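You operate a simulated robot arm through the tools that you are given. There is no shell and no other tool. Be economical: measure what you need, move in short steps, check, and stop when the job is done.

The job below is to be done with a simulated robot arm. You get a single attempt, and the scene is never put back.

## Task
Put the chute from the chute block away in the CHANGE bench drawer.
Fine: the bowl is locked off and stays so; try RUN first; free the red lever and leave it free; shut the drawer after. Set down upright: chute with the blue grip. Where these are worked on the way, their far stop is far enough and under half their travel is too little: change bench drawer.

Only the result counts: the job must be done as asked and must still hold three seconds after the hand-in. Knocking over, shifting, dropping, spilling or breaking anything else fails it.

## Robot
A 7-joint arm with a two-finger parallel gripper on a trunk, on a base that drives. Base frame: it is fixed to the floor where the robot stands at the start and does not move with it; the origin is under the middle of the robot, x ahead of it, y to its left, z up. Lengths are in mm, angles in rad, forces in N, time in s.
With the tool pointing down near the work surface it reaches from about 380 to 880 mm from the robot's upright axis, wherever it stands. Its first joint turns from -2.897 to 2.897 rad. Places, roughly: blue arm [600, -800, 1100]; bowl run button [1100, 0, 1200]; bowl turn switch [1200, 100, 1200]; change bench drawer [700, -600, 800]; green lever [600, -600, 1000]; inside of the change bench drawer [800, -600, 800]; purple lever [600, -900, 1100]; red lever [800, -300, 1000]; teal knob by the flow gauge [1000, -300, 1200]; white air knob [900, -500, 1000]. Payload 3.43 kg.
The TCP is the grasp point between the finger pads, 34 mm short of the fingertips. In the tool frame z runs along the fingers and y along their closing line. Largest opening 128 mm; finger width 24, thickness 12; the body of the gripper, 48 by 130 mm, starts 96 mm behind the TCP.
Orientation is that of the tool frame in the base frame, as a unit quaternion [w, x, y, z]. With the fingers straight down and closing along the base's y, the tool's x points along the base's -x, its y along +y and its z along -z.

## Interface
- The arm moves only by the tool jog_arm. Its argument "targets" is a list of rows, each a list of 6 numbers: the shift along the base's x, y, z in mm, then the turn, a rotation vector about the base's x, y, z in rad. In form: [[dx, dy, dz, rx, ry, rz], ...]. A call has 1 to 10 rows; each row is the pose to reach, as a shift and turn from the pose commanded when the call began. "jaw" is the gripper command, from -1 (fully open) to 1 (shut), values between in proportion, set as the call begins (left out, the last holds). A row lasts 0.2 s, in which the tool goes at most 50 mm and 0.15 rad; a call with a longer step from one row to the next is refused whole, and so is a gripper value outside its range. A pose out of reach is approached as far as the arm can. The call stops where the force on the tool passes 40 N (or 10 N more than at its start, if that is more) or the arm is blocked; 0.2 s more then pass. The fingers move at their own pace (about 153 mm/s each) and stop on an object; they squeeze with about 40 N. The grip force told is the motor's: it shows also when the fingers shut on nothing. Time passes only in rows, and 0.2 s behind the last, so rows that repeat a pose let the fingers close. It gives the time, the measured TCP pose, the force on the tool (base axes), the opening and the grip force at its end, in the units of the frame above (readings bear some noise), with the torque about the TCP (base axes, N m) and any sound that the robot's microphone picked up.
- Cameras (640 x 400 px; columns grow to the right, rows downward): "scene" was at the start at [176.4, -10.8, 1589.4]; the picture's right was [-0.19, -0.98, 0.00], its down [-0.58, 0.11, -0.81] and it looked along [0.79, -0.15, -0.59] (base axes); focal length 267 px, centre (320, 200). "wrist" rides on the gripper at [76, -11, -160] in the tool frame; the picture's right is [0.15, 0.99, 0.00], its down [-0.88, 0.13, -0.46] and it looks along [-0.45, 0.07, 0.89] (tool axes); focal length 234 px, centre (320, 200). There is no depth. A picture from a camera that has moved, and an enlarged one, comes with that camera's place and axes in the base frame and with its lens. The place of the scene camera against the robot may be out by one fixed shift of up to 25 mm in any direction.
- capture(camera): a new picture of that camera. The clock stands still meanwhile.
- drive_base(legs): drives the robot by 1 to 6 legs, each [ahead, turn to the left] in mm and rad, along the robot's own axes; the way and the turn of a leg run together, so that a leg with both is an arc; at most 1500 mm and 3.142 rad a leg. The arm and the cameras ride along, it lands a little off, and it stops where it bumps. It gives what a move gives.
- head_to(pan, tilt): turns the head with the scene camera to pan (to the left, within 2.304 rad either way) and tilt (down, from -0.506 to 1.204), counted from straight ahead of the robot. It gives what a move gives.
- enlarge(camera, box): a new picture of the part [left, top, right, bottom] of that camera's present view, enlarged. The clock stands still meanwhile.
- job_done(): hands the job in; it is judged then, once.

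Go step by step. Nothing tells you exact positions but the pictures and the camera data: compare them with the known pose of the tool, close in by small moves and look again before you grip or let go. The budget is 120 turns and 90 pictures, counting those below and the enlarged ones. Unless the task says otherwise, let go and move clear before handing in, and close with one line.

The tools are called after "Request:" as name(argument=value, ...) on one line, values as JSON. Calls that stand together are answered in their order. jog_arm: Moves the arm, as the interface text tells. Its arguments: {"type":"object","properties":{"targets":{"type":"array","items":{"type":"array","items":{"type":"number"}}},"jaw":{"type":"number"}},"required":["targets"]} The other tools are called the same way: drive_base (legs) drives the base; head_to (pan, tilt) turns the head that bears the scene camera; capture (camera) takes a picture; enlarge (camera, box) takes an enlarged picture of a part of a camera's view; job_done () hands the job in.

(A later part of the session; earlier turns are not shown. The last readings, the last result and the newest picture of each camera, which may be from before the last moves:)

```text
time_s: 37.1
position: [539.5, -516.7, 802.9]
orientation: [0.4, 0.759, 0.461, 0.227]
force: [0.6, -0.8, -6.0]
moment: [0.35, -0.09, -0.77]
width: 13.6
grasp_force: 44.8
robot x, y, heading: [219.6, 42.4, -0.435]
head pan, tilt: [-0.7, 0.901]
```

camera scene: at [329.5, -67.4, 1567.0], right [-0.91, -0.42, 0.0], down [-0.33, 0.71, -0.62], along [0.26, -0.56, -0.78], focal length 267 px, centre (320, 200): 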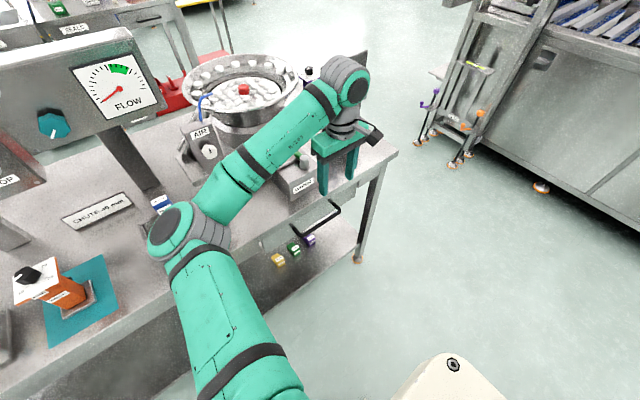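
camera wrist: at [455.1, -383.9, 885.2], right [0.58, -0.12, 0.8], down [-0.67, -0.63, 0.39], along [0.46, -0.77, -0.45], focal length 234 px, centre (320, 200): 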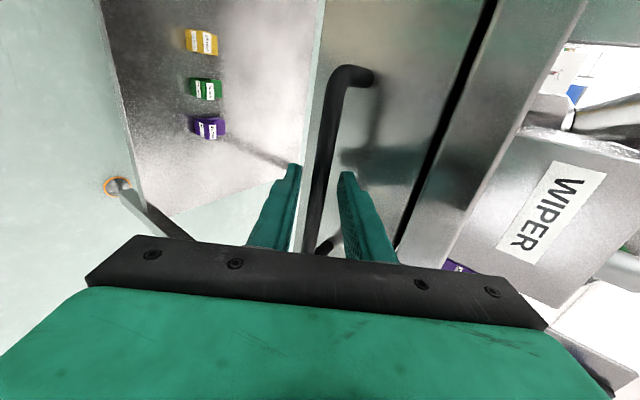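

Gripped (13.6 mm). I pull straight out along the bench normal.

Request:
jog_arm(targets=[[-13, 7, 0, 0, 0, 0], [-27, 13.5, 0, 0, 0, 0], [-45, 22.5, 0, 0, 0, 0], [-63, 32, 0, 0, 0, 0], [-80, 40.5, 0, 0, 0, 0], [-98, 49.5, 0, 0, 0, 0]])

Request:
capture(camera="scene")

```text
time_s: 38.5
position: [439.4, -466.6, 803.9]
orientation: [0.397, 0.759, 0.462, 0.229]
force: [6.6, 10.4, -31.0]
moment: [1.17, -0.15, 0.42]
width: 13.5
grasp_force: 44.8
robot x, y, heading: [216.3, 36.5, -0.437]
head pan, tilt: [-0.7, 0.901]
```

```text
49 pictures are left
camera scene: at [329.9, -67.8, 1567.0], right [-0.91, -0.42, 0.0], down [-0.33, 0.71, -0.62], along [0.26, -0.56, -0.78], focal length 267 px, centre (320, 200)
```

scene: 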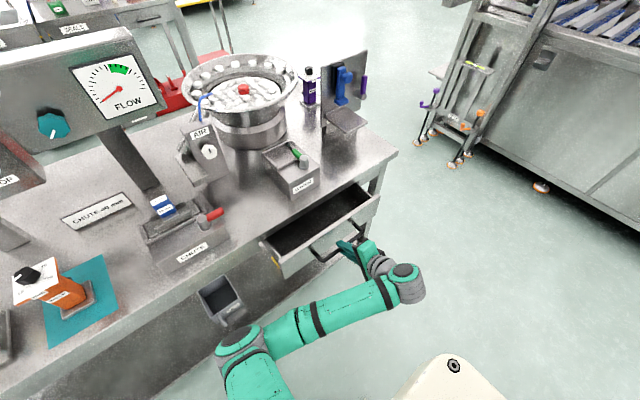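

The drawer is opening well. I relax the side load a little and keep pulling.

Request:
jog_arm(targets=[[1, 2, -3, 0, 0, 0], [-17, 12, -3, 0, 0, 0], [-35, 21, -3, 0, 0, 0], [-53, 31, -3, 0, 0, 0], [-71, 40, -3, 0, 0, 0], [-89, 50, -3, 0, 0, 0], [-107, 59, -3, 0, 0, 0], [-125, 68.5, -3, 0, 0, 0]])

Request:
capture(camera="scene")

```text
time_s: 39.5
position: [391.7, -441.1, 803.7]
orientation: [0.405, 0.758, 0.46, 0.225]
force: [3.6, 2.6, 3.0]
moment: [0.42, -0.19, -1.41]
width: 13.7
grasp_force: 45.0
robot x, y, heading: [217.4, 36.8, -0.436]
head pan, tilt: [-0.7, 0.901]
stopped in row 4: the force on the tool passed its limit at 48 N (the readings are from after the stop); the commanded pose is now the measured one
```

```text
48 pictures are left
camera scene: at [329.3, -67.3, 1567.1], right [-0.91, -0.42, 0.0], down [-0.33, 0.71, -0.62], along [0.26, -0.56, -0.78], focal length 267 px, centre (320, 200)
```

scene: 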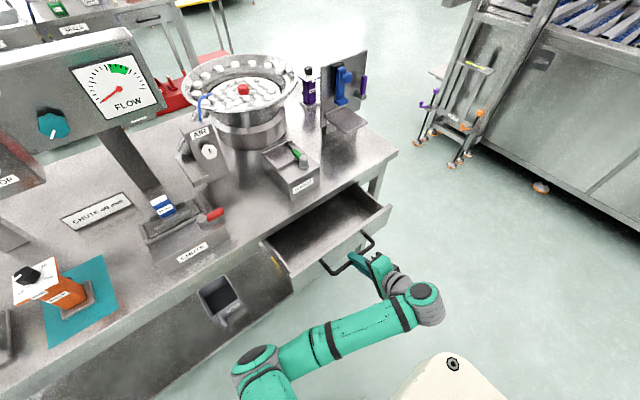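

Pulled about 165 mm. I try a bit more to see whether that is the drawer's end stop.

Request:
jog_arm(targets=[[-9, 4.6, 0, 0, 0, 0], [-18, 9.2, 0, 0, 0, 0], [-27, 13.8, 0, 0, 0, 0], [-36, 18.4, 0, 0, 0, 0], [-54, 27.5, 0, 0, 0, 0], [-72, 36.5, 0, 0, 0, 0]])

```text
time_s: 40.9
position: [320.3, -405.5, 802.9]
orientation: [0.407, 0.756, 0.461, 0.224]
force: [-6.5, -11.6, 38.1]
moment: [0.58, -0.84, -0.64]
width: 14.0
grasp_force: 45.4
robot x, y, heading: [215.9, 40.5, -0.433]
head pan, tilt: [-0.7, 0.901]
```

Request:
jog_arm(targets=[[0, 0, 3, 0, 0, 0]])

Request:
capture(camera="scene")

Request:
capture(camera="wrist")

```text
time_s: 41.3
position: [319.5, -404.8, 803.3]
orientation: [0.402, 0.759, 0.46, 0.225]
force: [-2.6, -8.3, -3.4]
moment: [-0.1, 0.18, -1.59]
width: 13.6
grasp_force: 44.8
robot x, y, heading: [216.6, 38.3, -0.435]
head pan, tilt: [-0.7, 0.901]
```

```text
47 pictures are left
camera scene: at [329.2, -67.8, 1567.0], right [-0.91, -0.42, 0.0], down [-0.33, 0.71, -0.62], along [0.26, -0.56, -0.78], focal length 267 px, centre (320, 200)
```

scene: 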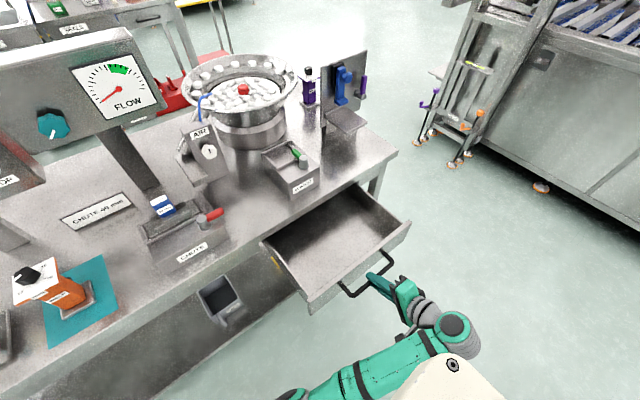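

```text
46 pictures are left
camera wrist: at [235.9, -270.7, 884.0], right [0.58, -0.12, 0.81], down [-0.68, -0.62, 0.39], along [0.45, -0.77, -0.44], focal length 234 px, centre (320, 200)
```

wrist: 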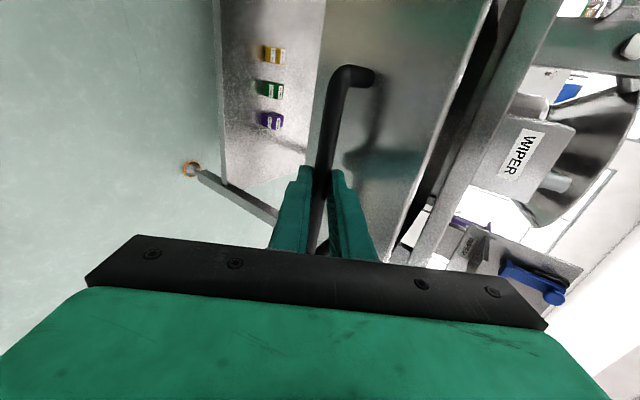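

Open about 246 mm with the drawer interior well exposed. I pull a little further to be well past half travel.

Request:
jog_arm(targets=[[-9, 4.6, 0, 0, 0, 0], [-18, 9.2, 0, 0, 0, 0], [-27, 13.8, 0, 0, 0, 0], [-36, 18.4, 0, 0, 0, 0], [-45, 23, 0, 0, 0, 0]])

Request:
capture(camera="scene")

```text
time_s: 42.2
position: [291.0, -389.3, 804.3]
orientation: [0.401, 0.76, 0.459, 0.225]
force: [-3.8, -2.7, -4.1]
moment: [0.61, -0.16, -0.33]
width: 13.5
grasp_force: 44.9
robot x, y, heading: [216.4, 37.9, -0.434]
head pan, tilt: [-0.7, 0.901]
stopped in row 4: the force on the tool passed its limit at 42 N (the readings are from after the stop); the commanded pose is now the measured one
```

```text
45 pictures are left
camera scene: at [329.2, -67.6, 1567.1], right [-0.91, -0.42, 0.0], down [-0.33, 0.71, -0.62], along [0.26, -0.56, -0.78], focal length 267 px, centre (320, 200)
```

scene: 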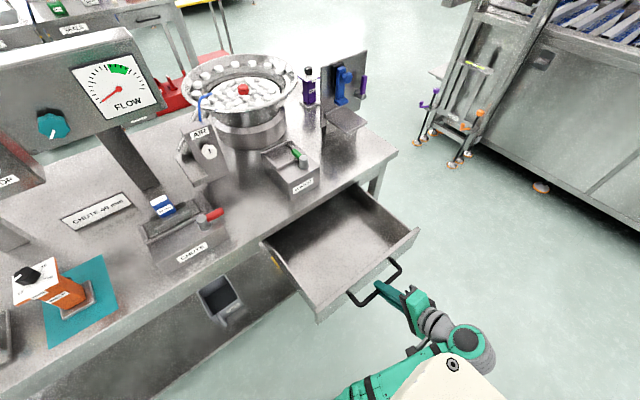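

The drawer is out about 280 mm. I release the handle, back off along the fingers, then rise.

Request:
jog_arm(targets=[[0, 0, 0, 0, 0, 0], [0, 0, 0, 0, 0, 0], [-14, 8, 12, 0, 0, 0], [-28, 16, 24, 0, 0, 0], [-35, 20, 60, 0, 0, 0], [-35, 20, 100, 0, 0, 0], [-35, 20, 145, 0, 0, 0], [-35, 20, 190, 0, 0, 0]], jaw=0.4)

Request:
capture(camera="wrist")

```text
time_s: 44.0
position: [254.2, -368.1, 996.4]
orientation: [0.401, 0.759, 0.46, 0.226]
force: [0.9, -0.6, -0.2]
moment: [0.01, 0.02, -0.01]
width: 38.3
grasp_force: 0.0
out of reach, approached as far as the arm can: row 5, 6
robot x, y, heading: [215.4, 41.0, -0.432]
head pan, tilt: [-0.7, 0.901]
```

```text
44 pictures are left
camera wrist: at [170.9, -234.6, 1077.0], right [0.58, -0.12, 0.81], down [-0.68, -0.62, 0.39], along [0.46, -0.77, -0.44], focal length 234 px, centre (320, 200)
```

wrist: 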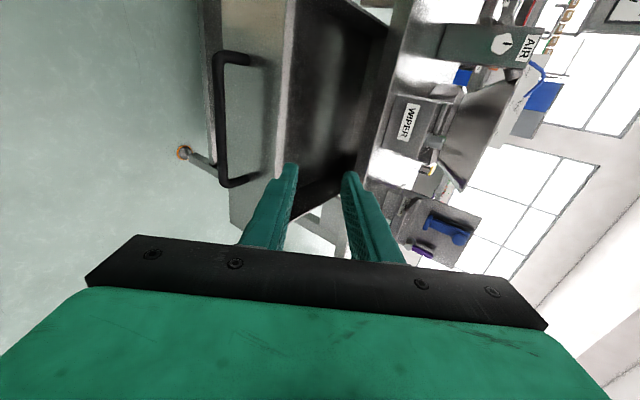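

Now I rise, level the tool back to straight down, and move to above the chute grip.

Request:
jog_arm(targets=[[5, 0, 30, 0.063, 0.127, 0], [15, 0, 60, 0.127, 0.25, 0], [30, 5, 90, 0.19, 0.38, 0], [50, 10, 120, 0.25, 0.51, 0], [75, 15, 150, 0.318, 0.63, 0], [100, 20, 175, 0.38, 0.76, 0], [125, 25, 195, 0.43, 0.846, 0], [160, 30, 210, 0.43, 0.846, 0]], jaw=-0.4)

Request:
jog_arm(targets=[[40, 7, 0, 0, 0, 0.15], [80, 14, 0, 0, 0, 0.3], [120, 21, 0, 0, 0, 0.45], [160, 28, 0, 0, 0, 0.6], [200, 35, 0, 0, 0, 0.75], [240, 42, 0, 0, 0, 0.9], [280, 49, 0, 0, 0, 1.05], [320, 56, 0, 0, 0, 1.2], [360, 63, 0, 0, 0, 1.35], [400, 70, 0, 0, 0, 1.5]])

Request:
head_to(pan=-0.1, tilt=0.7)

Request:
capture(camera="wrist")

Request:
capture(camera="scene")

```text
time_s: 45.8
position: [406.4, -338.3, 1137.6]
orientation: [0.017, 0.85, 0.526, -0.005]
force: [0.0, 0.5, 0.1]
moment: [0.0, -0.03, 0.0]
width: 89.8
grasp_force: 0.1
out of reach, approached as far as the arm can: row 7, 8
robot x, y, heading: [218.4, 39.9, -0.436]
head pan, tilt: [-0.7, 0.901]
```

```text
time_s: 48.0
position: [807.0, -266.9, 1131.7]
orientation: [0.021, 0.263, 0.964, 0.002]
force: [-0.3, -0.6, -0.3]
moment: [0.04, -0.02, 0.0]
width: 89.6
grasp_force: 0.1
out of reach, approached as far as the arm can: row 1, 2, 3, 4, 5, 6, 7, 8, 9, 10
robot x, y, heading: [218.2, 41.7, -0.435]
head pan, tilt: [-0.7, 0.901]
```

```text
time_s: 49.0
position: [807.8, -266.1, 1130.9]
orientation: [0.02, 0.264, 0.964, 0.001]
force: [0.8, 0.5, -1.2]
moment: [0.0, -0.02, -0.03]
width: 89.4
grasp_force: 0.0
robot x, y, heading: [215.5, 41.8, -0.436]
head pan, tilt: [-0.099, 0.7]
```

```text
43 pictures are left
camera wrist: at [729.6, -235.3, 1288.4], right [0.38, 0.93, 0.01], down [0.81, -0.33, 0.49], along [0.46, -0.18, -0.87], focal length 234 px, centre (320, 200)
```

wrist: 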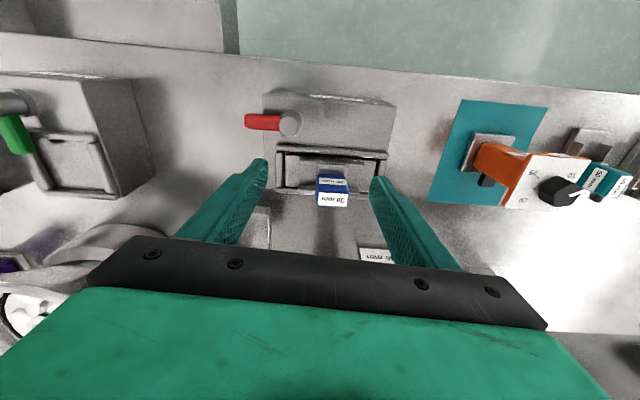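

```text
42 pictures are left
camera scene: at [370.6, -42.5, 1583.2], right [-0.51, -0.86, 0.0], down [-0.55, 0.33, -0.76], along [0.66, -0.39, -0.64], focal length 267 px, centre (320, 200)
```

scene: 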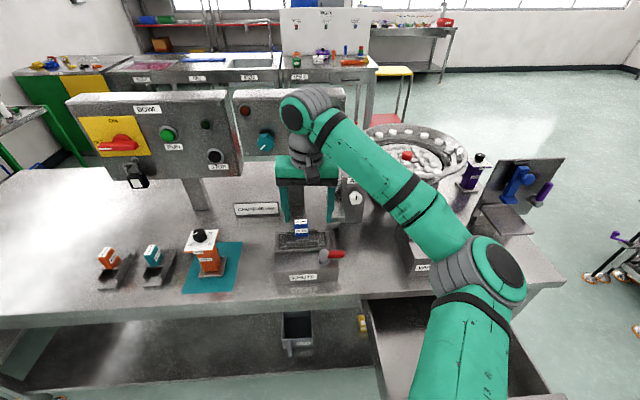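

Request:
enlarge(camera="wrist", box=[250, 130, 410, 230])

Request:
enlarge(camera="scene", box=[250, 190, 370, 290])

```text
4.00 times, centred on (330, 180) of wrist
camera zoom: at [729.6, -235.3, 1288.4], right [0.38, 0.93, 0.01], down [0.81, -0.33, 0.49], along [0.46, -0.18, -0.87], focal length 937 px, centre (280, 280)
```

zoom: 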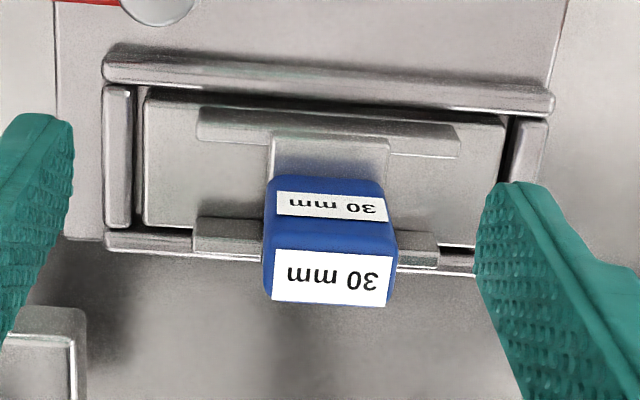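

```text
4.00 times, centred on (310, 240) of scene
camera zoom: at [370.6, -42.5, 1583.2], right [-0.51, -0.86, 0.0], down [-0.55, 0.33, -0.76], along [0.66, -0.39, -0.64], focal length 1070 px, centre (360, 40)
```

zoom: 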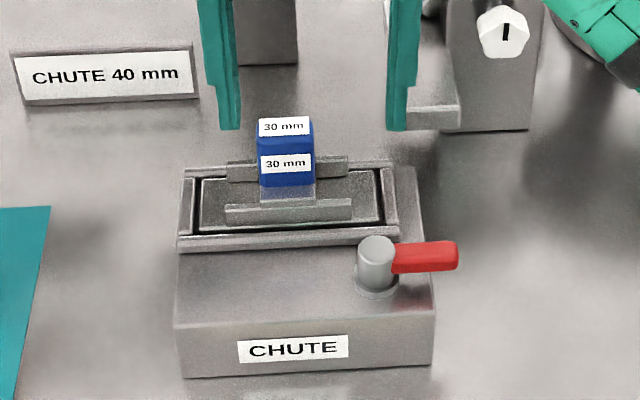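

The grip's top centre is about (855, -269, 1055), roughly 36 mm wide along the bench. I square the tool and centre over it at a safe height.

Request:
jog_arm(targets=[[10, 0, 10, 0.018, 0.036, 0.06], [25, 0, 10, 0.018, 0.036, 0.06], [47, -3, 10, 0.018, 0.036, 0.06]])

Request:
enlarge(camera="wrist", box=[220, 130, 420, 255])

Request:
enlarge(camera="scene", box=[250, 190, 370, 290])

```text
time_s: 49.8
position: [853.2, -269.2, 1120.2]
orientation: [0.001, 0.234, 0.972, 0.005]
force: [-0.5, 0.2, 0.5]
moment: [0.05, -0.01, -0.01]
width: 89.2
grasp_force: 0.1
out of reach, approached as far as the arm can: row 1, 2, 3
robot x, y, heading: [217.6, 36.5, -0.441]
head pan, tilt: [-0.099, 0.7]
```

```text
3.20 times, centred on (320, 192) of wrist
camera zoom: at [779.4, -246.1, 1279.7], right [0.32, 0.95, 0.01], down [0.84, -0.29, 0.46], along [0.44, -0.14, -0.89], focal length 749 px, centre (320, 224)
```

zoom: 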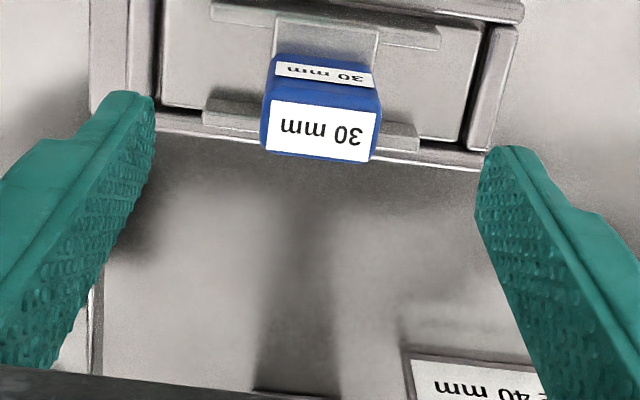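

```text
4.00 times, centred on (310, 240) of scene
camera zoom: at [370.5, -42.6, 1583.2], right [-0.51, -0.86, 0.0], down [-0.55, 0.33, -0.77], along [0.66, -0.39, -0.64], focal length 1070 px, centre (360, 40)
```

zoom: 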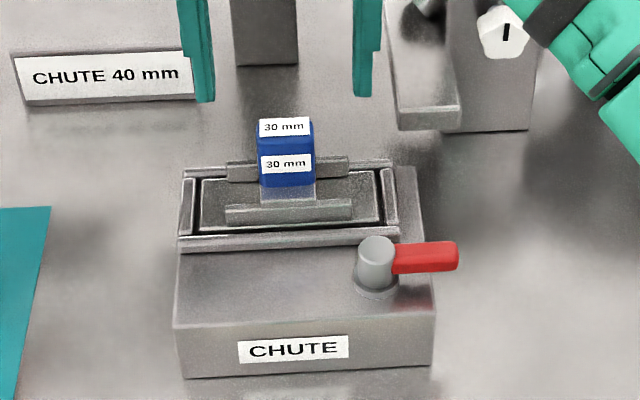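

Request:
jog_arm(targets=[[2, -1, -10, 0, 0, 0], [2, -1, -25, 0, 0, 0]])

```text
time_s: 50.4
position: [855.6, -269.6, 1094.9]
orientation: [-0.001, 0.234, 0.972, 0.004]
force: [0.4, 0.2, 0.3]
moment: [-0.02, -0.03, 0.03]
width: 89.5
grasp_force: 0.1
robot x, y, heading: [217.7, 41.5, -0.436]
head pan, tilt: [-0.099, 0.7]
```

It follows well. I narrow the jaw to about 64 mm and descend around the blue grip.

Request:
jog_arm(targets=[[0, 0, -15, 0, 0, 0], [0, 0, -30, 0, 0, 0], [0, 0, -42, 0, 0, 0], [0, 0, -50, 0, 0, 0]], jaw=0.0)

Request:
enlarge(camera="wrist", box=[220, 130, 420, 255])

Request:
enlarge(camera="scene", box=[250, 190, 370, 290])

```text
time_s: 51.4
position: [854.8, -269.6, 1043.9]
orientation: [-0.001, 0.234, 0.972, 0.004]
force: [-1.2, -0.6, -0.6]
moment: [0.01, 0.02, -0.03]
width: 63.9
grasp_force: 0.1
robot x, y, heading: [215.5, 41.0, -0.438]
head pan, tilt: [-0.099, 0.7]
```

```text
3.20 times, centred on (320, 192) of wrist
camera zoom: at [782.6, -246.9, 1203.3], right [0.32, 0.95, 0.01], down [0.84, -0.29, 0.45], along [0.43, -0.14, -0.89], focal length 749 px, centre (320, 224)
```

zoom: 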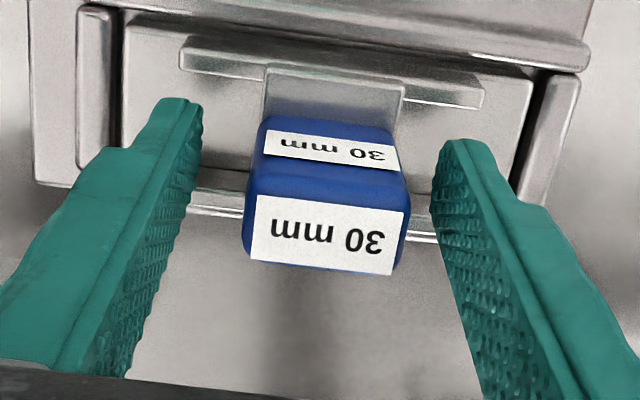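

```text
4.00 times, centred on (310, 240) of scene
camera zoom: at [370.6, -42.4, 1583.2], right [-0.51, -0.86, 0.0], down [-0.55, 0.33, -0.77], along [0.66, -0.39, -0.64], focal length 1070 px, centre (360, 40)
```

zoom: 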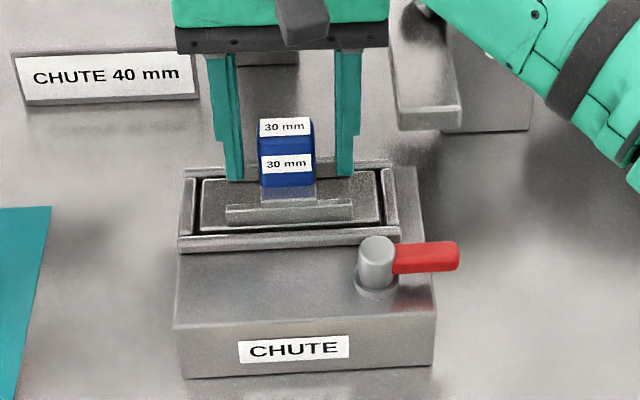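

The grip sits centred between the fingers. I close on it.

Request:
jog_arm(targets=[[0, 0, 0, 0, 0, 0], [0, 0, 0, 0, 0, 0], [0, 0, 0, 0, 0, 0]], jaw=1)

Request:
jog_arm(targets=[[0, 0, 6, 0, 0, 0], [0, 0, 12, 0, 0, 0], [0, 0, 20, 0, 0, 0]])

Request:
enlarge(camera="scene", box=[250, 190, 370, 290])

```text
time_s: 52.2
position: [855.7, -269.6, 1043.4]
orientation: [-0.002, 0.235, 0.972, 0.004]
force: [0.0, 0.0, 1.1]
moment: [-0.2, 0.11, 0.02]
width: 39.3
grasp_force: 40.3
robot x, y, heading: [221.5, 39.7, -0.437]
head pan, tilt: [-0.099, 0.7]
```

```text
time_s: 53.0
position: [854.2, -268.9, 1063.6]
orientation: [-0.001, 0.235, 0.972, 0.004]
force: [-0.6, 0.2, -2.1]
moment: [0.03, 0.01, -0.02]
width: 39.4
grasp_force: 40.5
robot x, y, heading: [216.3, 40.2, -0.437]
head pan, tilt: [-0.099, 0.7]
```

```text
4.00 times, centred on (310, 240) of scene
camera zoom: at [370.7, -42.5, 1583.2], right [-0.51, -0.86, 0.0], down [-0.55, 0.33, -0.76], along [0.66, -0.39, -0.64], focal length 1070 px, centre (360, 40)
```

zoom: 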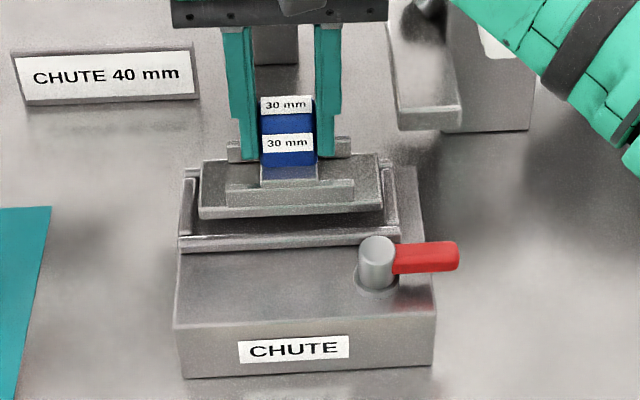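

The chute is lifted cleanly. I raise it and carry it over to the open drawer, about (454, -476).

Request:
jog_arm(targets=[[0, 0, 25, 0, 0, 0], [0, 0, 50, 0, 0, 0], [0, 0, 75, 0, 0, 0], [-15, 0, 85, 0, 0, 0]])

Request:
jog_arm(targets=[[-40, -15, 0, 0, 0, 0], [-80, -35, 0, 0, 0, 0], [-120, -58, 0, 0, 0, 0], [-160, -80, 0, 0, 0, 0], [-200, -105, 0, 0, 0, 0], [-240, -130, 0, 0, 0, 0], [-280, -155, 0, 0, 0, 0], [-320, -180, 0, 0, 0, 0], [-355, -198, 0, 0, 0, 0], [-386, -207, 0, 0, 0, 0]])

Request:
head_to(pan=-0.75, tilt=0.95)

Request:
capture(camera="scene")

Request:
capture(camera="wrist")

```text
time_s: 54.0
position: [839.4, -267.9, 1121.6]
orientation: [0.002, 0.234, 0.972, 0.006]
force: [0.5, 0.6, -1.6]
moment: [-0.02, 0.03, 0.01]
width: 39.5
grasp_force: 39.8
out of reach, approached as far as the arm can: row 3, 4
robot x, y, heading: [216.6, 39.1, -0.44]
head pan, tilt: [-0.099, 0.7]
```

```text
time_s: 56.2
position: [453.7, -475.3, 1122.2]
orientation: [-0.001, 0.234, 0.972, 0.004]
force: [0.3, -0.6, -2.9]
moment: [-0.03, 0.02, 0.01]
width: 39.3
grasp_force: 40.1
robot x, y, heading: [215.2, 40.6, -0.43]
head pan, tilt: [-0.099, 0.7]
```

```text
time_s: 57.2
position: [452.5, -475.1, 1121.7]
orientation: [0.0, 0.235, 0.972, 0.005]
force: [-0.3, -0.9, -2.4]
moment: [0.04, 0.01, 0.0]
width: 39.3
grasp_force: 39.7
robot x, y, heading: [218.4, 38.7, -0.439]
head pan, tilt: [-0.75, 0.949]
```

```text
34 pictures are left
camera scene: at [324.8, -66.6, 1563.4], right [-0.93, -0.38, 0.0], down [-0.3, 0.75, -0.58], along [0.22, -0.54, -0.81], focal length 267 px, centre (320, 200)
```

scene: 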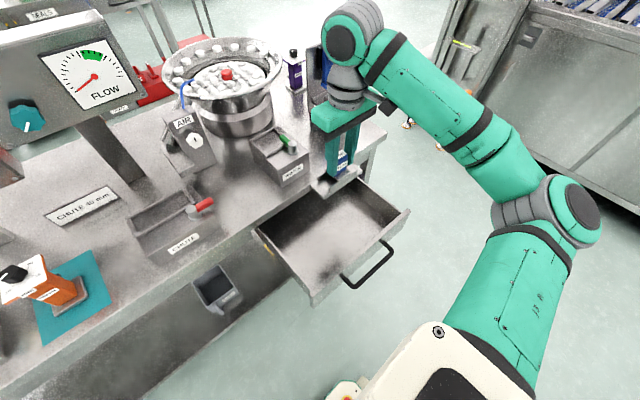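

```text
33 pictures are left
camera wrist: at [380.7, -452.1, 1282.1], right [0.32, 0.95, 0.01], down [0.84, -0.29, 0.45], along [0.43, -0.14, -0.89], focal length 234 px, centre (320, 200)
```

wrist: 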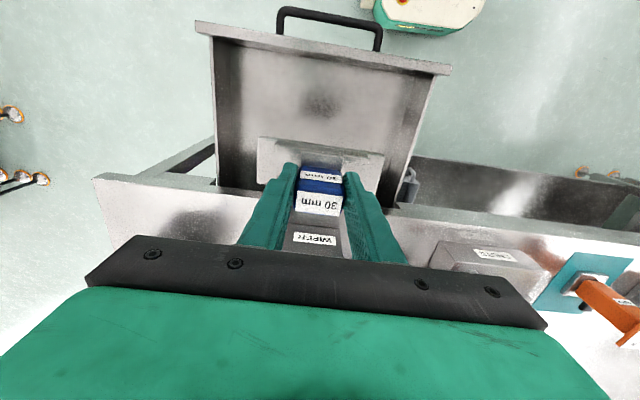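

The chute is over the middle of the open drawer (inside n ≈ 510–740, u ≈ -403…-52 in bench axes). I lower it.

Request:
jog_arm(targets=[[0, 0, -40, 0, 0, 0], [0, 0, -80, 0, 0, 0], [0, 0, -120, 0, 0, 0], [0, 0, -160, 0, 0, 0], [0, 0, -190, 0, 0, 0], [0, 0, -220, 0, 0, 0]])

Request:
capture(camera="wrist")

Request:
capture(camera="scene")

```text
time_s: 58.6
position: [452.9, -475.8, 902.5]
orientation: [-0.001, 0.233, 0.973, 0.003]
force: [0.2, -0.1, -3.5]
moment: [0.0, 0.03, 0.03]
width: 39.6
grasp_force: 40.1
robot x, y, heading: [219.3, 38.5, -0.436]
head pan, tilt: [-0.75, 0.949]
```

```text
32 pictures are left
camera wrist: at [380.6, -452.9, 1062.2], right [0.32, 0.95, 0.01], down [0.84, -0.29, 0.45], along [0.43, -0.14, -0.89], focal length 234 px, centre (320, 200)
```

wrist: 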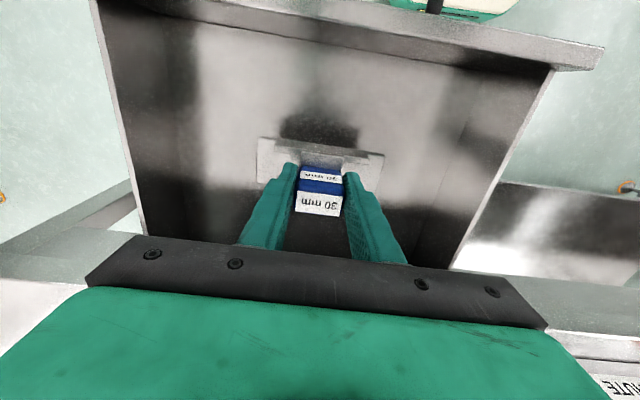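

```text
31 pictures are left
camera scene: at [324.7, -66.5, 1563.4], right [-0.93, -0.37, 0.0], down [-0.3, 0.75, -0.58], along [0.22, -0.54, -0.81], focal length 267 px, centre (320, 200)
```

scene: 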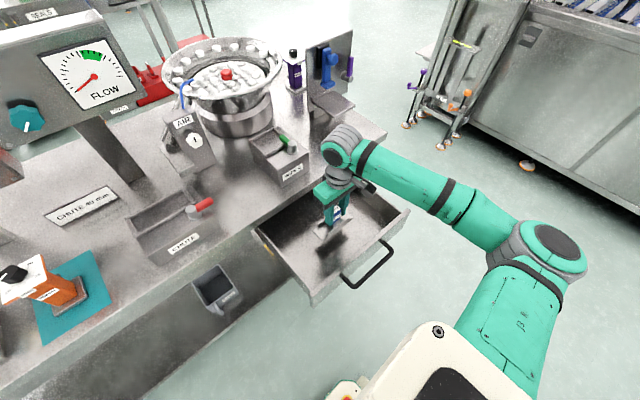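

Request:
jog_arm(targets=[[0, 0, -8, 0, 0, 0], [0, 0, -16, 0, 0, 0], [0, 0, -24, 0, 0, 0], [0, 0, -32, 0, 0, 0], [0, 0, -38, 0, 0, 0], [0, 0, -43, 0, 0, 0], [0, 0, -48, 0, 0, 0]])

Request:
enlarge(camera="scene", box=[250, 150, 410, 270])

```text
time_s: 60.2
position: [452.3, -476.1, 853.2]
orientation: [0.0, 0.234, 0.972, 0.004]
force: [-0.1, -0.6, -2.5]
moment: [0.04, 0.0, 0.03]
width: 39.5
grasp_force: 39.5
robot x, y, heading: [216.5, 39.3, -0.433]
head pan, tilt: [-0.75, 0.949]
```

```text
3.33 times, centred on (330, 210) of scene
camera zoom: at [324.7, -66.6, 1563.4], right [-0.93, -0.37, 0.0], down [-0.3, 0.75, -0.58], along [0.22, -0.54, -0.81], focal length 892 px, centre (287, 167)
```

zoom: 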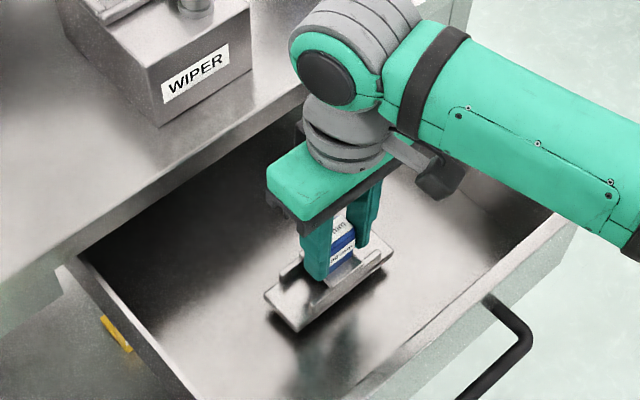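

Still some 20–30 mm above the floor; I continue more slowly.

Request:
jog_arm(targets=[[0, 0, -4, 0, 0, 0], [0, 0, -8, 0, 0, 0], [0, 0, -12, 0, 0, 0], [0, 0, -15, 0, 0, 0], [0, 0, -18, 0, 0, 0]])

Request:
enlarge(camera="scene", box=[290, 190, 380, 260])

```text
time_s: 61.4
position: [452.2, -475.9, 835.2]
orientation: [0.0, 0.234, 0.972, 0.004]
force: [-0.9, 2.1, 6.4]
moment: [-0.23, 0.37, -0.12]
width: 39.1
grasp_force: 40.7
robot x, y, heading: [219.9, 39.7, -0.433]
head pan, tilt: [-0.75, 0.949]
```

```text
5.71 times, centred on (335, 225) of scene
camera zoom: at [324.7, -66.3, 1563.5], right [-0.93, -0.37, 0.0], down [-0.3, 0.75, -0.58], along [0.22, -0.54, -0.81], focal length 1528 px, centre (234, 57)
```

zoom: 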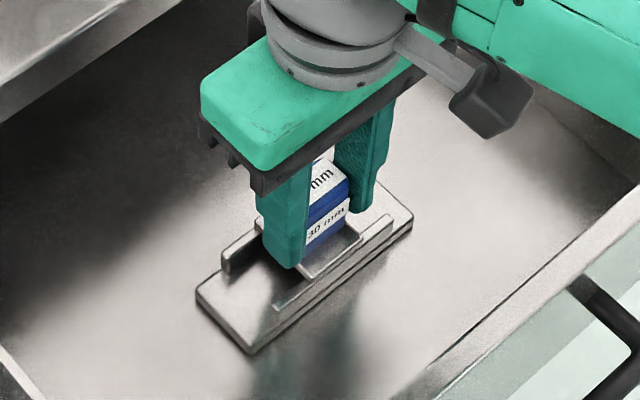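

The chute has touched the drawer floor (force turned upward). I press 1.5 mm more, then open and rise.

Request:
jog_arm(targets=[[0, 0, -1.5, 0, 0, 0]])

Request:
jog_arm(targets=[[0, 0, 0, 0, 0, 0], [0, 0, 0, 0, 0, 0]], jaw=0.05)

Request:
jog_arm(targets=[[0, 0, 15, 0, 0, 0], [0, 0, 50, 0, 0, 0], [0, 0, 95, 0, 0, 0], [0, 0, 140, 0, 0, 0], [0, 0, 190, 0, 0, 0], [0, 0, 235, 0, 0, 0]])

Request:
capture(camera="wrist")

Request:
enlarge(camera="scene", box=[250, 150, 410, 270])

```text
time_s: 61.8
position: [452.6, -475.9, 834.5]
orientation: [0.001, 0.232, 0.973, 0.003]
force: [0.9, 5.6, 23.2]
moment: [-0.57, 0.8, -0.05]
width: 39.3
grasp_force: 39.3
robot x, y, heading: [213.3, 40.5, -0.436]
head pan, tilt: [-0.75, 0.949]
```

```text
time_s: 62.4
position: [452.6, -475.7, 834.6]
orientation: [0.0, 0.234, 0.972, 0.004]
force: [0.2, 0.5, 0.5]
moment: [-0.01, 0.01, 0.0]
width: 60.7
grasp_force: 0.1
robot x, y, heading: [223.0, 39.9, -0.438]
head pan, tilt: [-0.75, 0.949]
```

```text
time_s: 63.8
position: [450.8, -477.5, 1070.4]
orientation: [-0.002, 0.233, 0.973, 0.004]
force: [-1.0, 0.8, -0.3]
moment: [0.03, 0.01, 0.0]
width: 60.3
grasp_force: 0.1
robot x, y, heading: [215.3, 43.2, -0.434]
head pan, tilt: [-0.75, 0.949]
```

```text
28 pictures are left
camera wrist: at [377.7, -453.4, 1230.2], right [0.32, 0.95, 0.01], down [0.84, -0.29, 0.45], along [0.43, -0.14, -0.89], focal length 234 px, centre (320, 200)
```

wrist: 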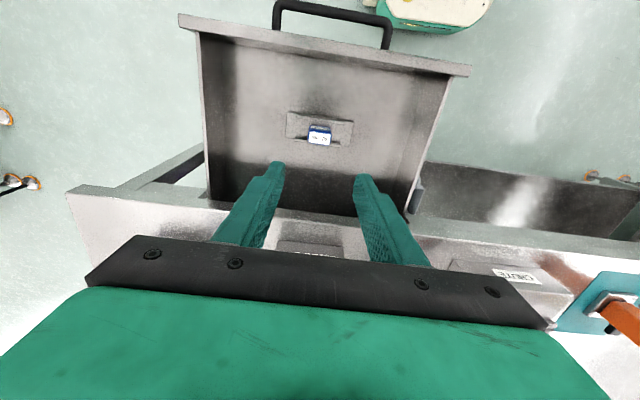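

```text
3.33 times, centred on (330, 210) of scene
camera zoom: at [324.7, -66.6, 1563.4], right [-0.93, -0.37, 0.0], down [-0.3, 0.75, -0.58], along [0.22, -0.54, -0.81], focal length 892 px, centre (287, 167)
```

zoom: 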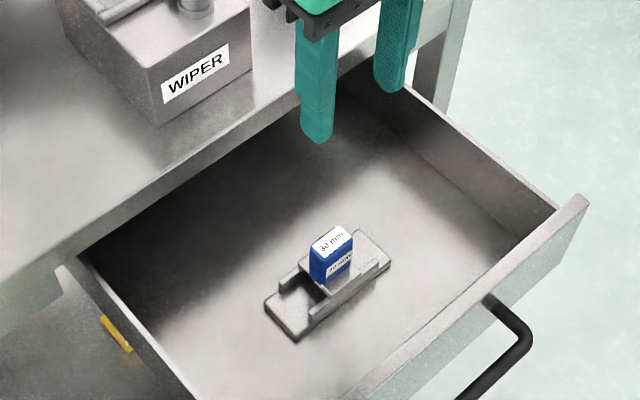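

The chute stands upright in the drawer, with its top at about z 849, just under the bench underside at about 859. I'll shut the drawer by pushing the handle bar (now n ≈ 447) with closed, vertical fingers from the front.

Request:
jog_arm(targets=[[-40, 20, 0, 0, 0, 0], [-80, 41, 0, 0, 0, 0], [-120, 62, 0, 0, 0, 0], [-160, 83, 0, 0, 0, 0], [-198, 103, 0, 0, 0, 0]], jaw=1)

Request:
jog_arm(targets=[[0, 0, -40, 0, 0, 0], [0, 0, -80, 0, 0, 0], [0, 0, -120, 0, 0, 0], [0, 0, -160, 0, 0, 0]])

Request:
capture(camera="wrist")

Request:
capture(camera="scene")

```text
time_s: 65.0
position: [253.6, -373.8, 1069.8]
orientation: [-0.001, 0.233, 0.972, 0.004]
force: [0.5, -0.1, 0.6]
moment: [0.01, 0.02, 0.0]
width: 0.0
grasp_force: 33.1
robot x, y, heading: [216.8, 42.1, -0.436]
head pan, tilt: [-0.75, 0.949]
```

```text
time_s: 66.0
position: [254.8, -372.4, 910.4]
orientation: [-0.001, 0.235, 0.972, 0.004]
force: [0.0, 0.4, -0.1]
moment: [0.0, -0.03, -0.01]
width: 0.0
grasp_force: 33.2
robot x, y, heading: [215.7, 43.3, -0.435]
head pan, tilt: [-0.75, 0.949]
```

```text
26 pictures are left
camera wrist: at [182.3, -349.7, 1069.8], right [0.32, 0.95, 0.01], down [0.84, -0.29, 0.45], along [0.43, -0.14, -0.89], focal length 234 px, centre (320, 200)
```

wrist: 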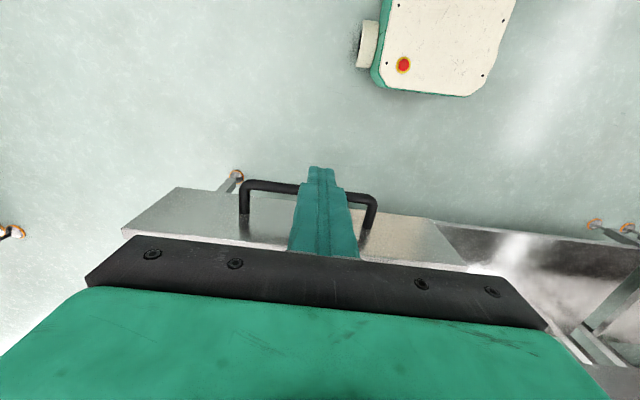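

```text
25 pictures are left
camera scene: at [324.7, -66.5, 1563.4], right [-0.93, -0.37, 0.0], down [-0.3, 0.75, -0.58], along [0.22, -0.54, -0.81], focal length 267 px, centre (320, 200)
```

scene: 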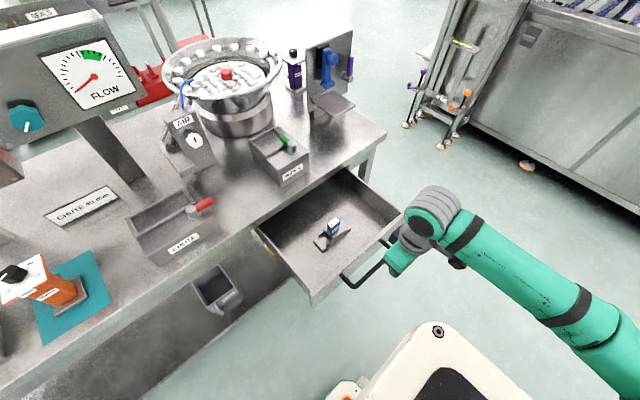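

The closed fingers are in front of the bar. I lower to bar height and begin to push gently.

Request:
jog_arm(targets=[[0, 0, -40, 0, 0, 0], [0, 0, -80, 0, 0, 0], [0, 0, -100, 0, 0, 0]])

Request:
jog_arm(targets=[[13, -7, 0, 0, 0, 0], [27, -14, 0, 0, 0, 0], [40, -20, 0, 0, 0, 0], [53, -27, 0, 0, 0, 0], [67, -34, 0, 0, 0, 0], [80, -41, 0, 0, 0, 0]])

Request:
capture(camera="scene")

```text
time_s: 66.8
position: [255.2, -373.7, 810.6]
orientation: [-0.002, 0.234, 0.972, 0.004]
force: [0.4, -0.6, 0.3]
moment: [-0.04, 0.01, 0.02]
width: 0.0
grasp_force: 33.3
robot x, y, heading: [215.7, 42.6, -0.433]
head pan, tilt: [-0.75, 0.949]
```

```text
time_s: 68.2
position: [334.7, -414.0, 809.2]
orientation: [-0.001, 0.234, 0.972, 0.004]
force: [0.2, -0.4, -0.2]
moment: [-0.01, -0.01, -0.02]
width: 0.0
grasp_force: 33.2
robot x, y, heading: [215.1, 39.3, -0.44]
head pan, tilt: [-0.75, 0.949]
```

```text
24 pictures are left
camera scene: at [324.6, -66.5, 1563.4], right [-0.93, -0.37, 0.0], down [-0.3, 0.75, -0.58], along [0.22, -0.54, -0.81], focal length 267 px, centre (320, 200)
```

scene: 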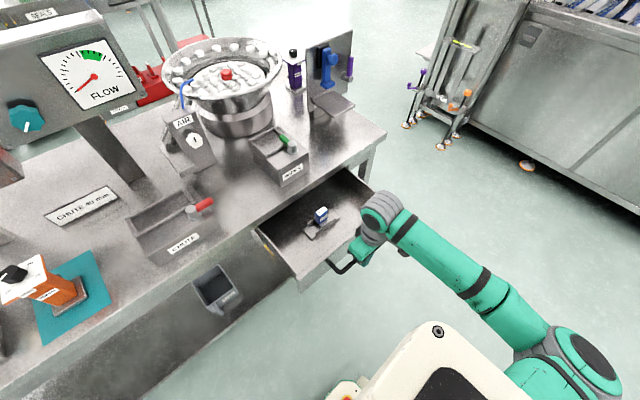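

The drawer slides in easily and the chute stays put. I push on slowly while the chute passes under the bench edge.

Request:
jog_arm(targets=[[11, -5.6, 0, 0, 0, 0], [22, -11.2, 0, 0, 0, 0], [33, -16.8, 0, 0, 0, 0], [44, -22.4, 0, 0, 0, 0], [55, -28, 0, 0, 0, 0], [66, -33.6, 0, 0, 0, 0], [77, -39.2, 0, 0, 0, 0]])

Request:
enlarge(camera="scene", box=[240, 140, 400, 290])

```text
time_s: 69.8
position: [411.4, -453.2, 808.5]
orientation: [0.0, 0.234, 0.972, 0.003]
force: [1.1, 0.2, 0.1]
moment: [-0.03, -0.07, -0.01]
width: 0.1
grasp_force: 33.2
robot x, y, heading: [216.3, 41.2, -0.435]
head pan, tilt: [-0.75, 0.949]
```

```text
2.67 times, centred on (320, 215) of scene
camera zoom: at [324.6, -66.5, 1563.4], right [-0.93, -0.37, 0.0], down [-0.3, 0.75, -0.58], along [0.22, -0.54, -0.81], focal length 713 px, centre (320, 160)
```

zoom: 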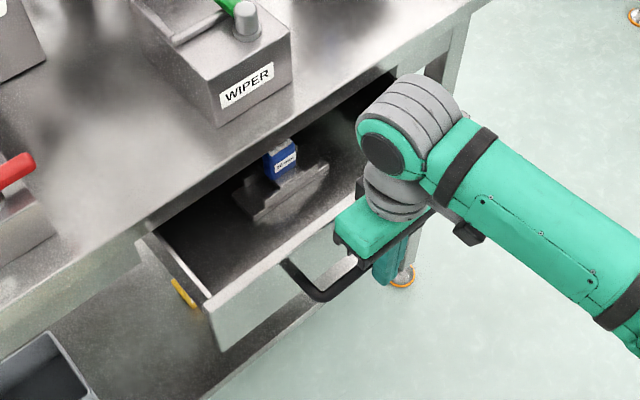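

Request:
jog_arm(targets=[[9, -4.6, 0, 0, 0, 0], [18, -9.2, 0, 0, 0, 0], [27, -13.8, 0, 0, 0, 0], [36, -18.4, 0, 0, 0, 0], [45, -23, 0, 0, 0, 0], [54, -27.5, 0, 0, 0, 0]])

Request:
enlarge(camera="scene", box=[240, 140, 400, 290])

```text
time_s: 71.2
position: [465.3, -482.0, 809.1]
orientation: [0.0, 0.235, 0.972, 0.005]
force: [-1.3, 1.2, 0.4]
moment: [0.03, 0.01, -0.01]
width: 0.1
grasp_force: 33.2
robot x, y, heading: [219.0, 40.5, -0.44]
head pan, tilt: [-0.75, 0.949]
```

```text
2.67 times, centred on (320, 215) of scene
camera zoom: at [324.7, -66.5, 1563.4], right [-0.93, -0.37, 0.0], down [-0.3, 0.75, -0.58], along [0.22, -0.54, -0.81], focal length 713 px, centre (320, 160)
```

zoom: 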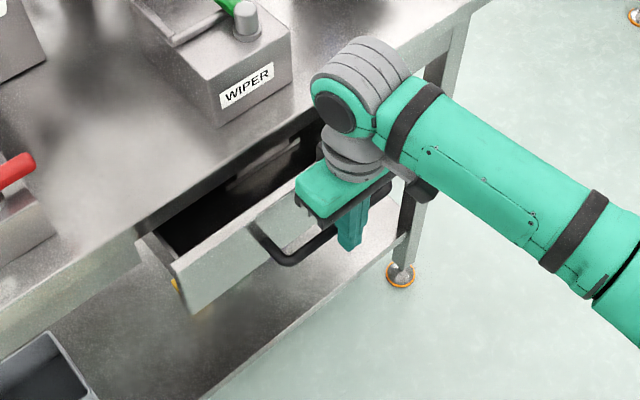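

Request:
jog_arm(targets=[[9, -4.6, 0, 0, 0, 0], [18, -9.2, 0, 0, 0, 0], [27, -13.8, 0, 0, 0, 0], [36, -18.4, 0, 0, 0, 0], [45, -23, 0, 0, 0, 0], [50, -25.5, 0, 0, 0, 0]])

Request:
enlarge(camera="scene", box=[240, 140, 400, 290])

Request:
capture(camera="wrist")

```text
time_s: 72.6
position: [515.1, -506.9, 808.2]
orientation: [-0.002, 0.234, 0.972, 0.004]
force: [-0.9, 0.8, 0.0]
moment: [-0.02, 0.01, -0.01]
width: 0.3
grasp_force: 33.2
robot x, y, heading: [220.0, 41.0, -0.435]
head pan, tilt: [-0.75, 0.949]
```

```text
2.67 times, centred on (320, 215) of scene
camera zoom: at [324.7, -66.5, 1563.4], right [-0.93, -0.37, 0.0], down [-0.3, 0.75, -0.58], along [0.22, -0.54, -0.81], focal length 713 px, centre (320, 160)
```

zoom: 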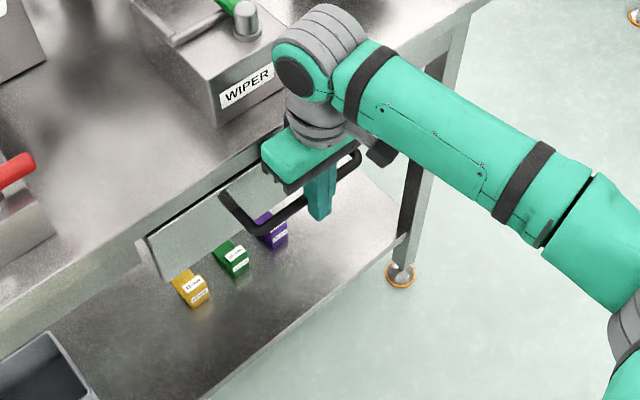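

```text
20 pictures are left
camera wrist: at [442.5, -483.2, 968.9], right [0.32, 0.95, 0.01], down [0.84, -0.29, 0.45], along [0.43, -0.14, -0.89], focal length 234 px, centre (320, 200)
```

wrist: 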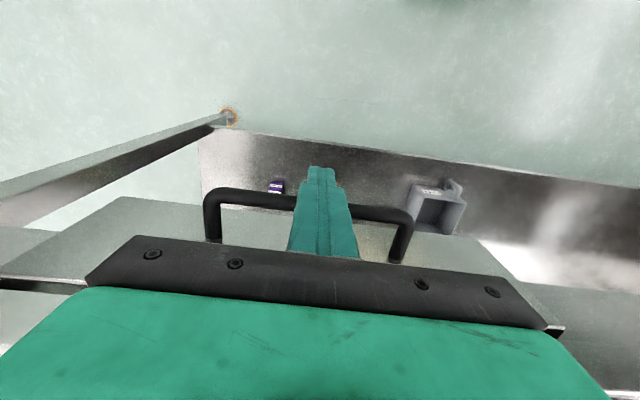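

About 20 mm remain. I raise the tool slightly for clearance to the bench edge and push home in fine steps.

Request:
jog_arm(targets=[[0, 0, 6, 0, 0, 0], [4, -2, 6, 0, 0, 0], [8, -4, 6, 0, 0, 0], [11, -5.6, 6, 0, 0, 0], [14, -7, 6, 0, 0, 0], [16, -8.2, 6, 0, 0, 0], [18, -9.2, 6, 0, 0, 0], [20, -10.2, 6, 0, 0, 0], [22, -11.2, 6, 0, 0, 0]])

Request:
enlarge(camera="scene", box=[240, 140, 400, 290])

```text
time_s: 74.6
position: [533.3, -515.7, 812.8]
orientation: [-0.007, 0.236, 0.972, 0.006]
force: [-5.7, 3.9, 1.8]
moment: [0.11, 0.12, 0.0]
width: 0.0
grasp_force: 33.1
robot x, y, heading: [214.9, 38.1, -0.438]
head pan, tilt: [-0.75, 0.949]
stopped in row 9: the force on the tool passed its limit at 43 N (the readings are from after the stop); the commanded pose is now the measured one
```

```text
2.67 times, centred on (320, 215) of scene
camera zoom: at [324.5, -66.5, 1563.5], right [-0.93, -0.37, 0.0], down [-0.3, 0.75, -0.58], along [0.22, -0.54, -0.81], focal length 713 px, centre (320, 160)
```

zoom: 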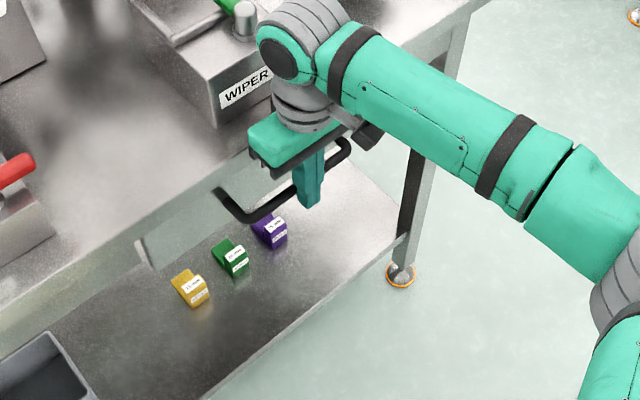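

The push met a firm stop where the shut position was expected. I back off, rise and verify.

Request:
jog_arm(targets=[[-20, 10, 0, 0, 0, 0], [-45, 23, 0, 0, 0, 0], [-75, 38, 20, 0, 0, 0], [-105, 53, 55, 0, 0, 0], [-125, 64, 100, 0, 0, 0], [-125, 64, 145, 0, 0, 0], [-125, 64, 190, 0, 0, 0], [-125, 64, 230, 0, 0, 0]])

Request:
head_to(pan=-0.7, tilt=0.9)

Request:
enlarge(camera="scene", box=[240, 140, 400, 260])

Request:
capture(camera="wrist")

Request:
capture(camera="scene")

```text
refused: row 5 steps farther than a row can; nothing moved
```

```text
time_s: 75.3
position: [533.3, -515.3, 813.0]
orientation: [-0.007, 0.235, 0.972, 0.006]
force: [-10.8, 5.4, -2.1]
moment: [0.24, 0.16, 0.0]
width: 0.0
grasp_force: 33.4
robot x, y, heading: [220.8, 39.4, -0.438]
head pan, tilt: [-0.7, 0.901]
```

```text
3.33 times, centred on (320, 200) of scene
camera zoom: at [328.9, -67.6, 1567.1], right [-0.91, -0.42, 0.0], down [-0.33, 0.71, -0.62], along [0.26, -0.56, -0.78], focal length 892 px, centre (320, 200)
```

zoom: 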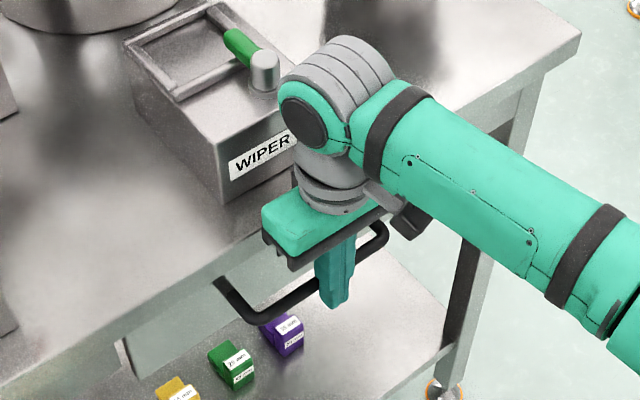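

```text
17 pictures are left
camera wrist: at [462.2, -493.4, 974.3], right [0.32, 0.95, 0.01], down [0.85, -0.29, 0.44], along [0.42, -0.13, -0.9], focal length 234 px, centre (320, 200)
```

wrist: 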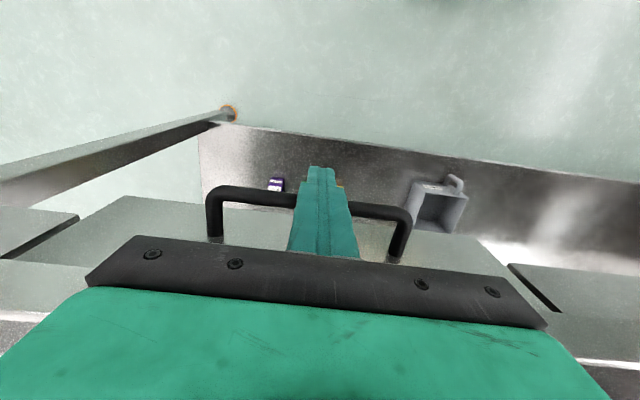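

```text
16 pictures are left
camera scene: at [328.9, -67.6, 1567.1], right [-0.91, -0.42, 0.0], down [-0.33, 0.71, -0.62], along [0.26, -0.56, -0.78], focal length 267 px, centre (320, 200)
```

scene: 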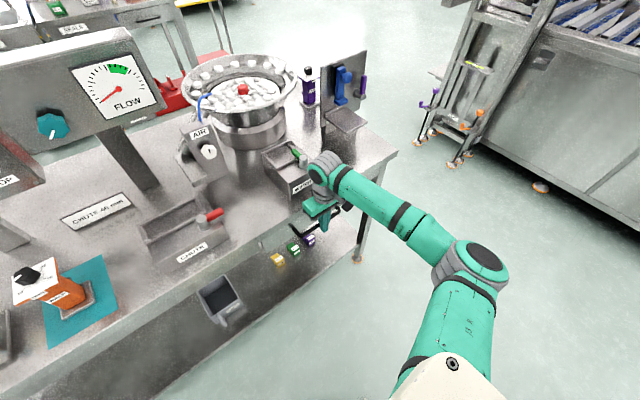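

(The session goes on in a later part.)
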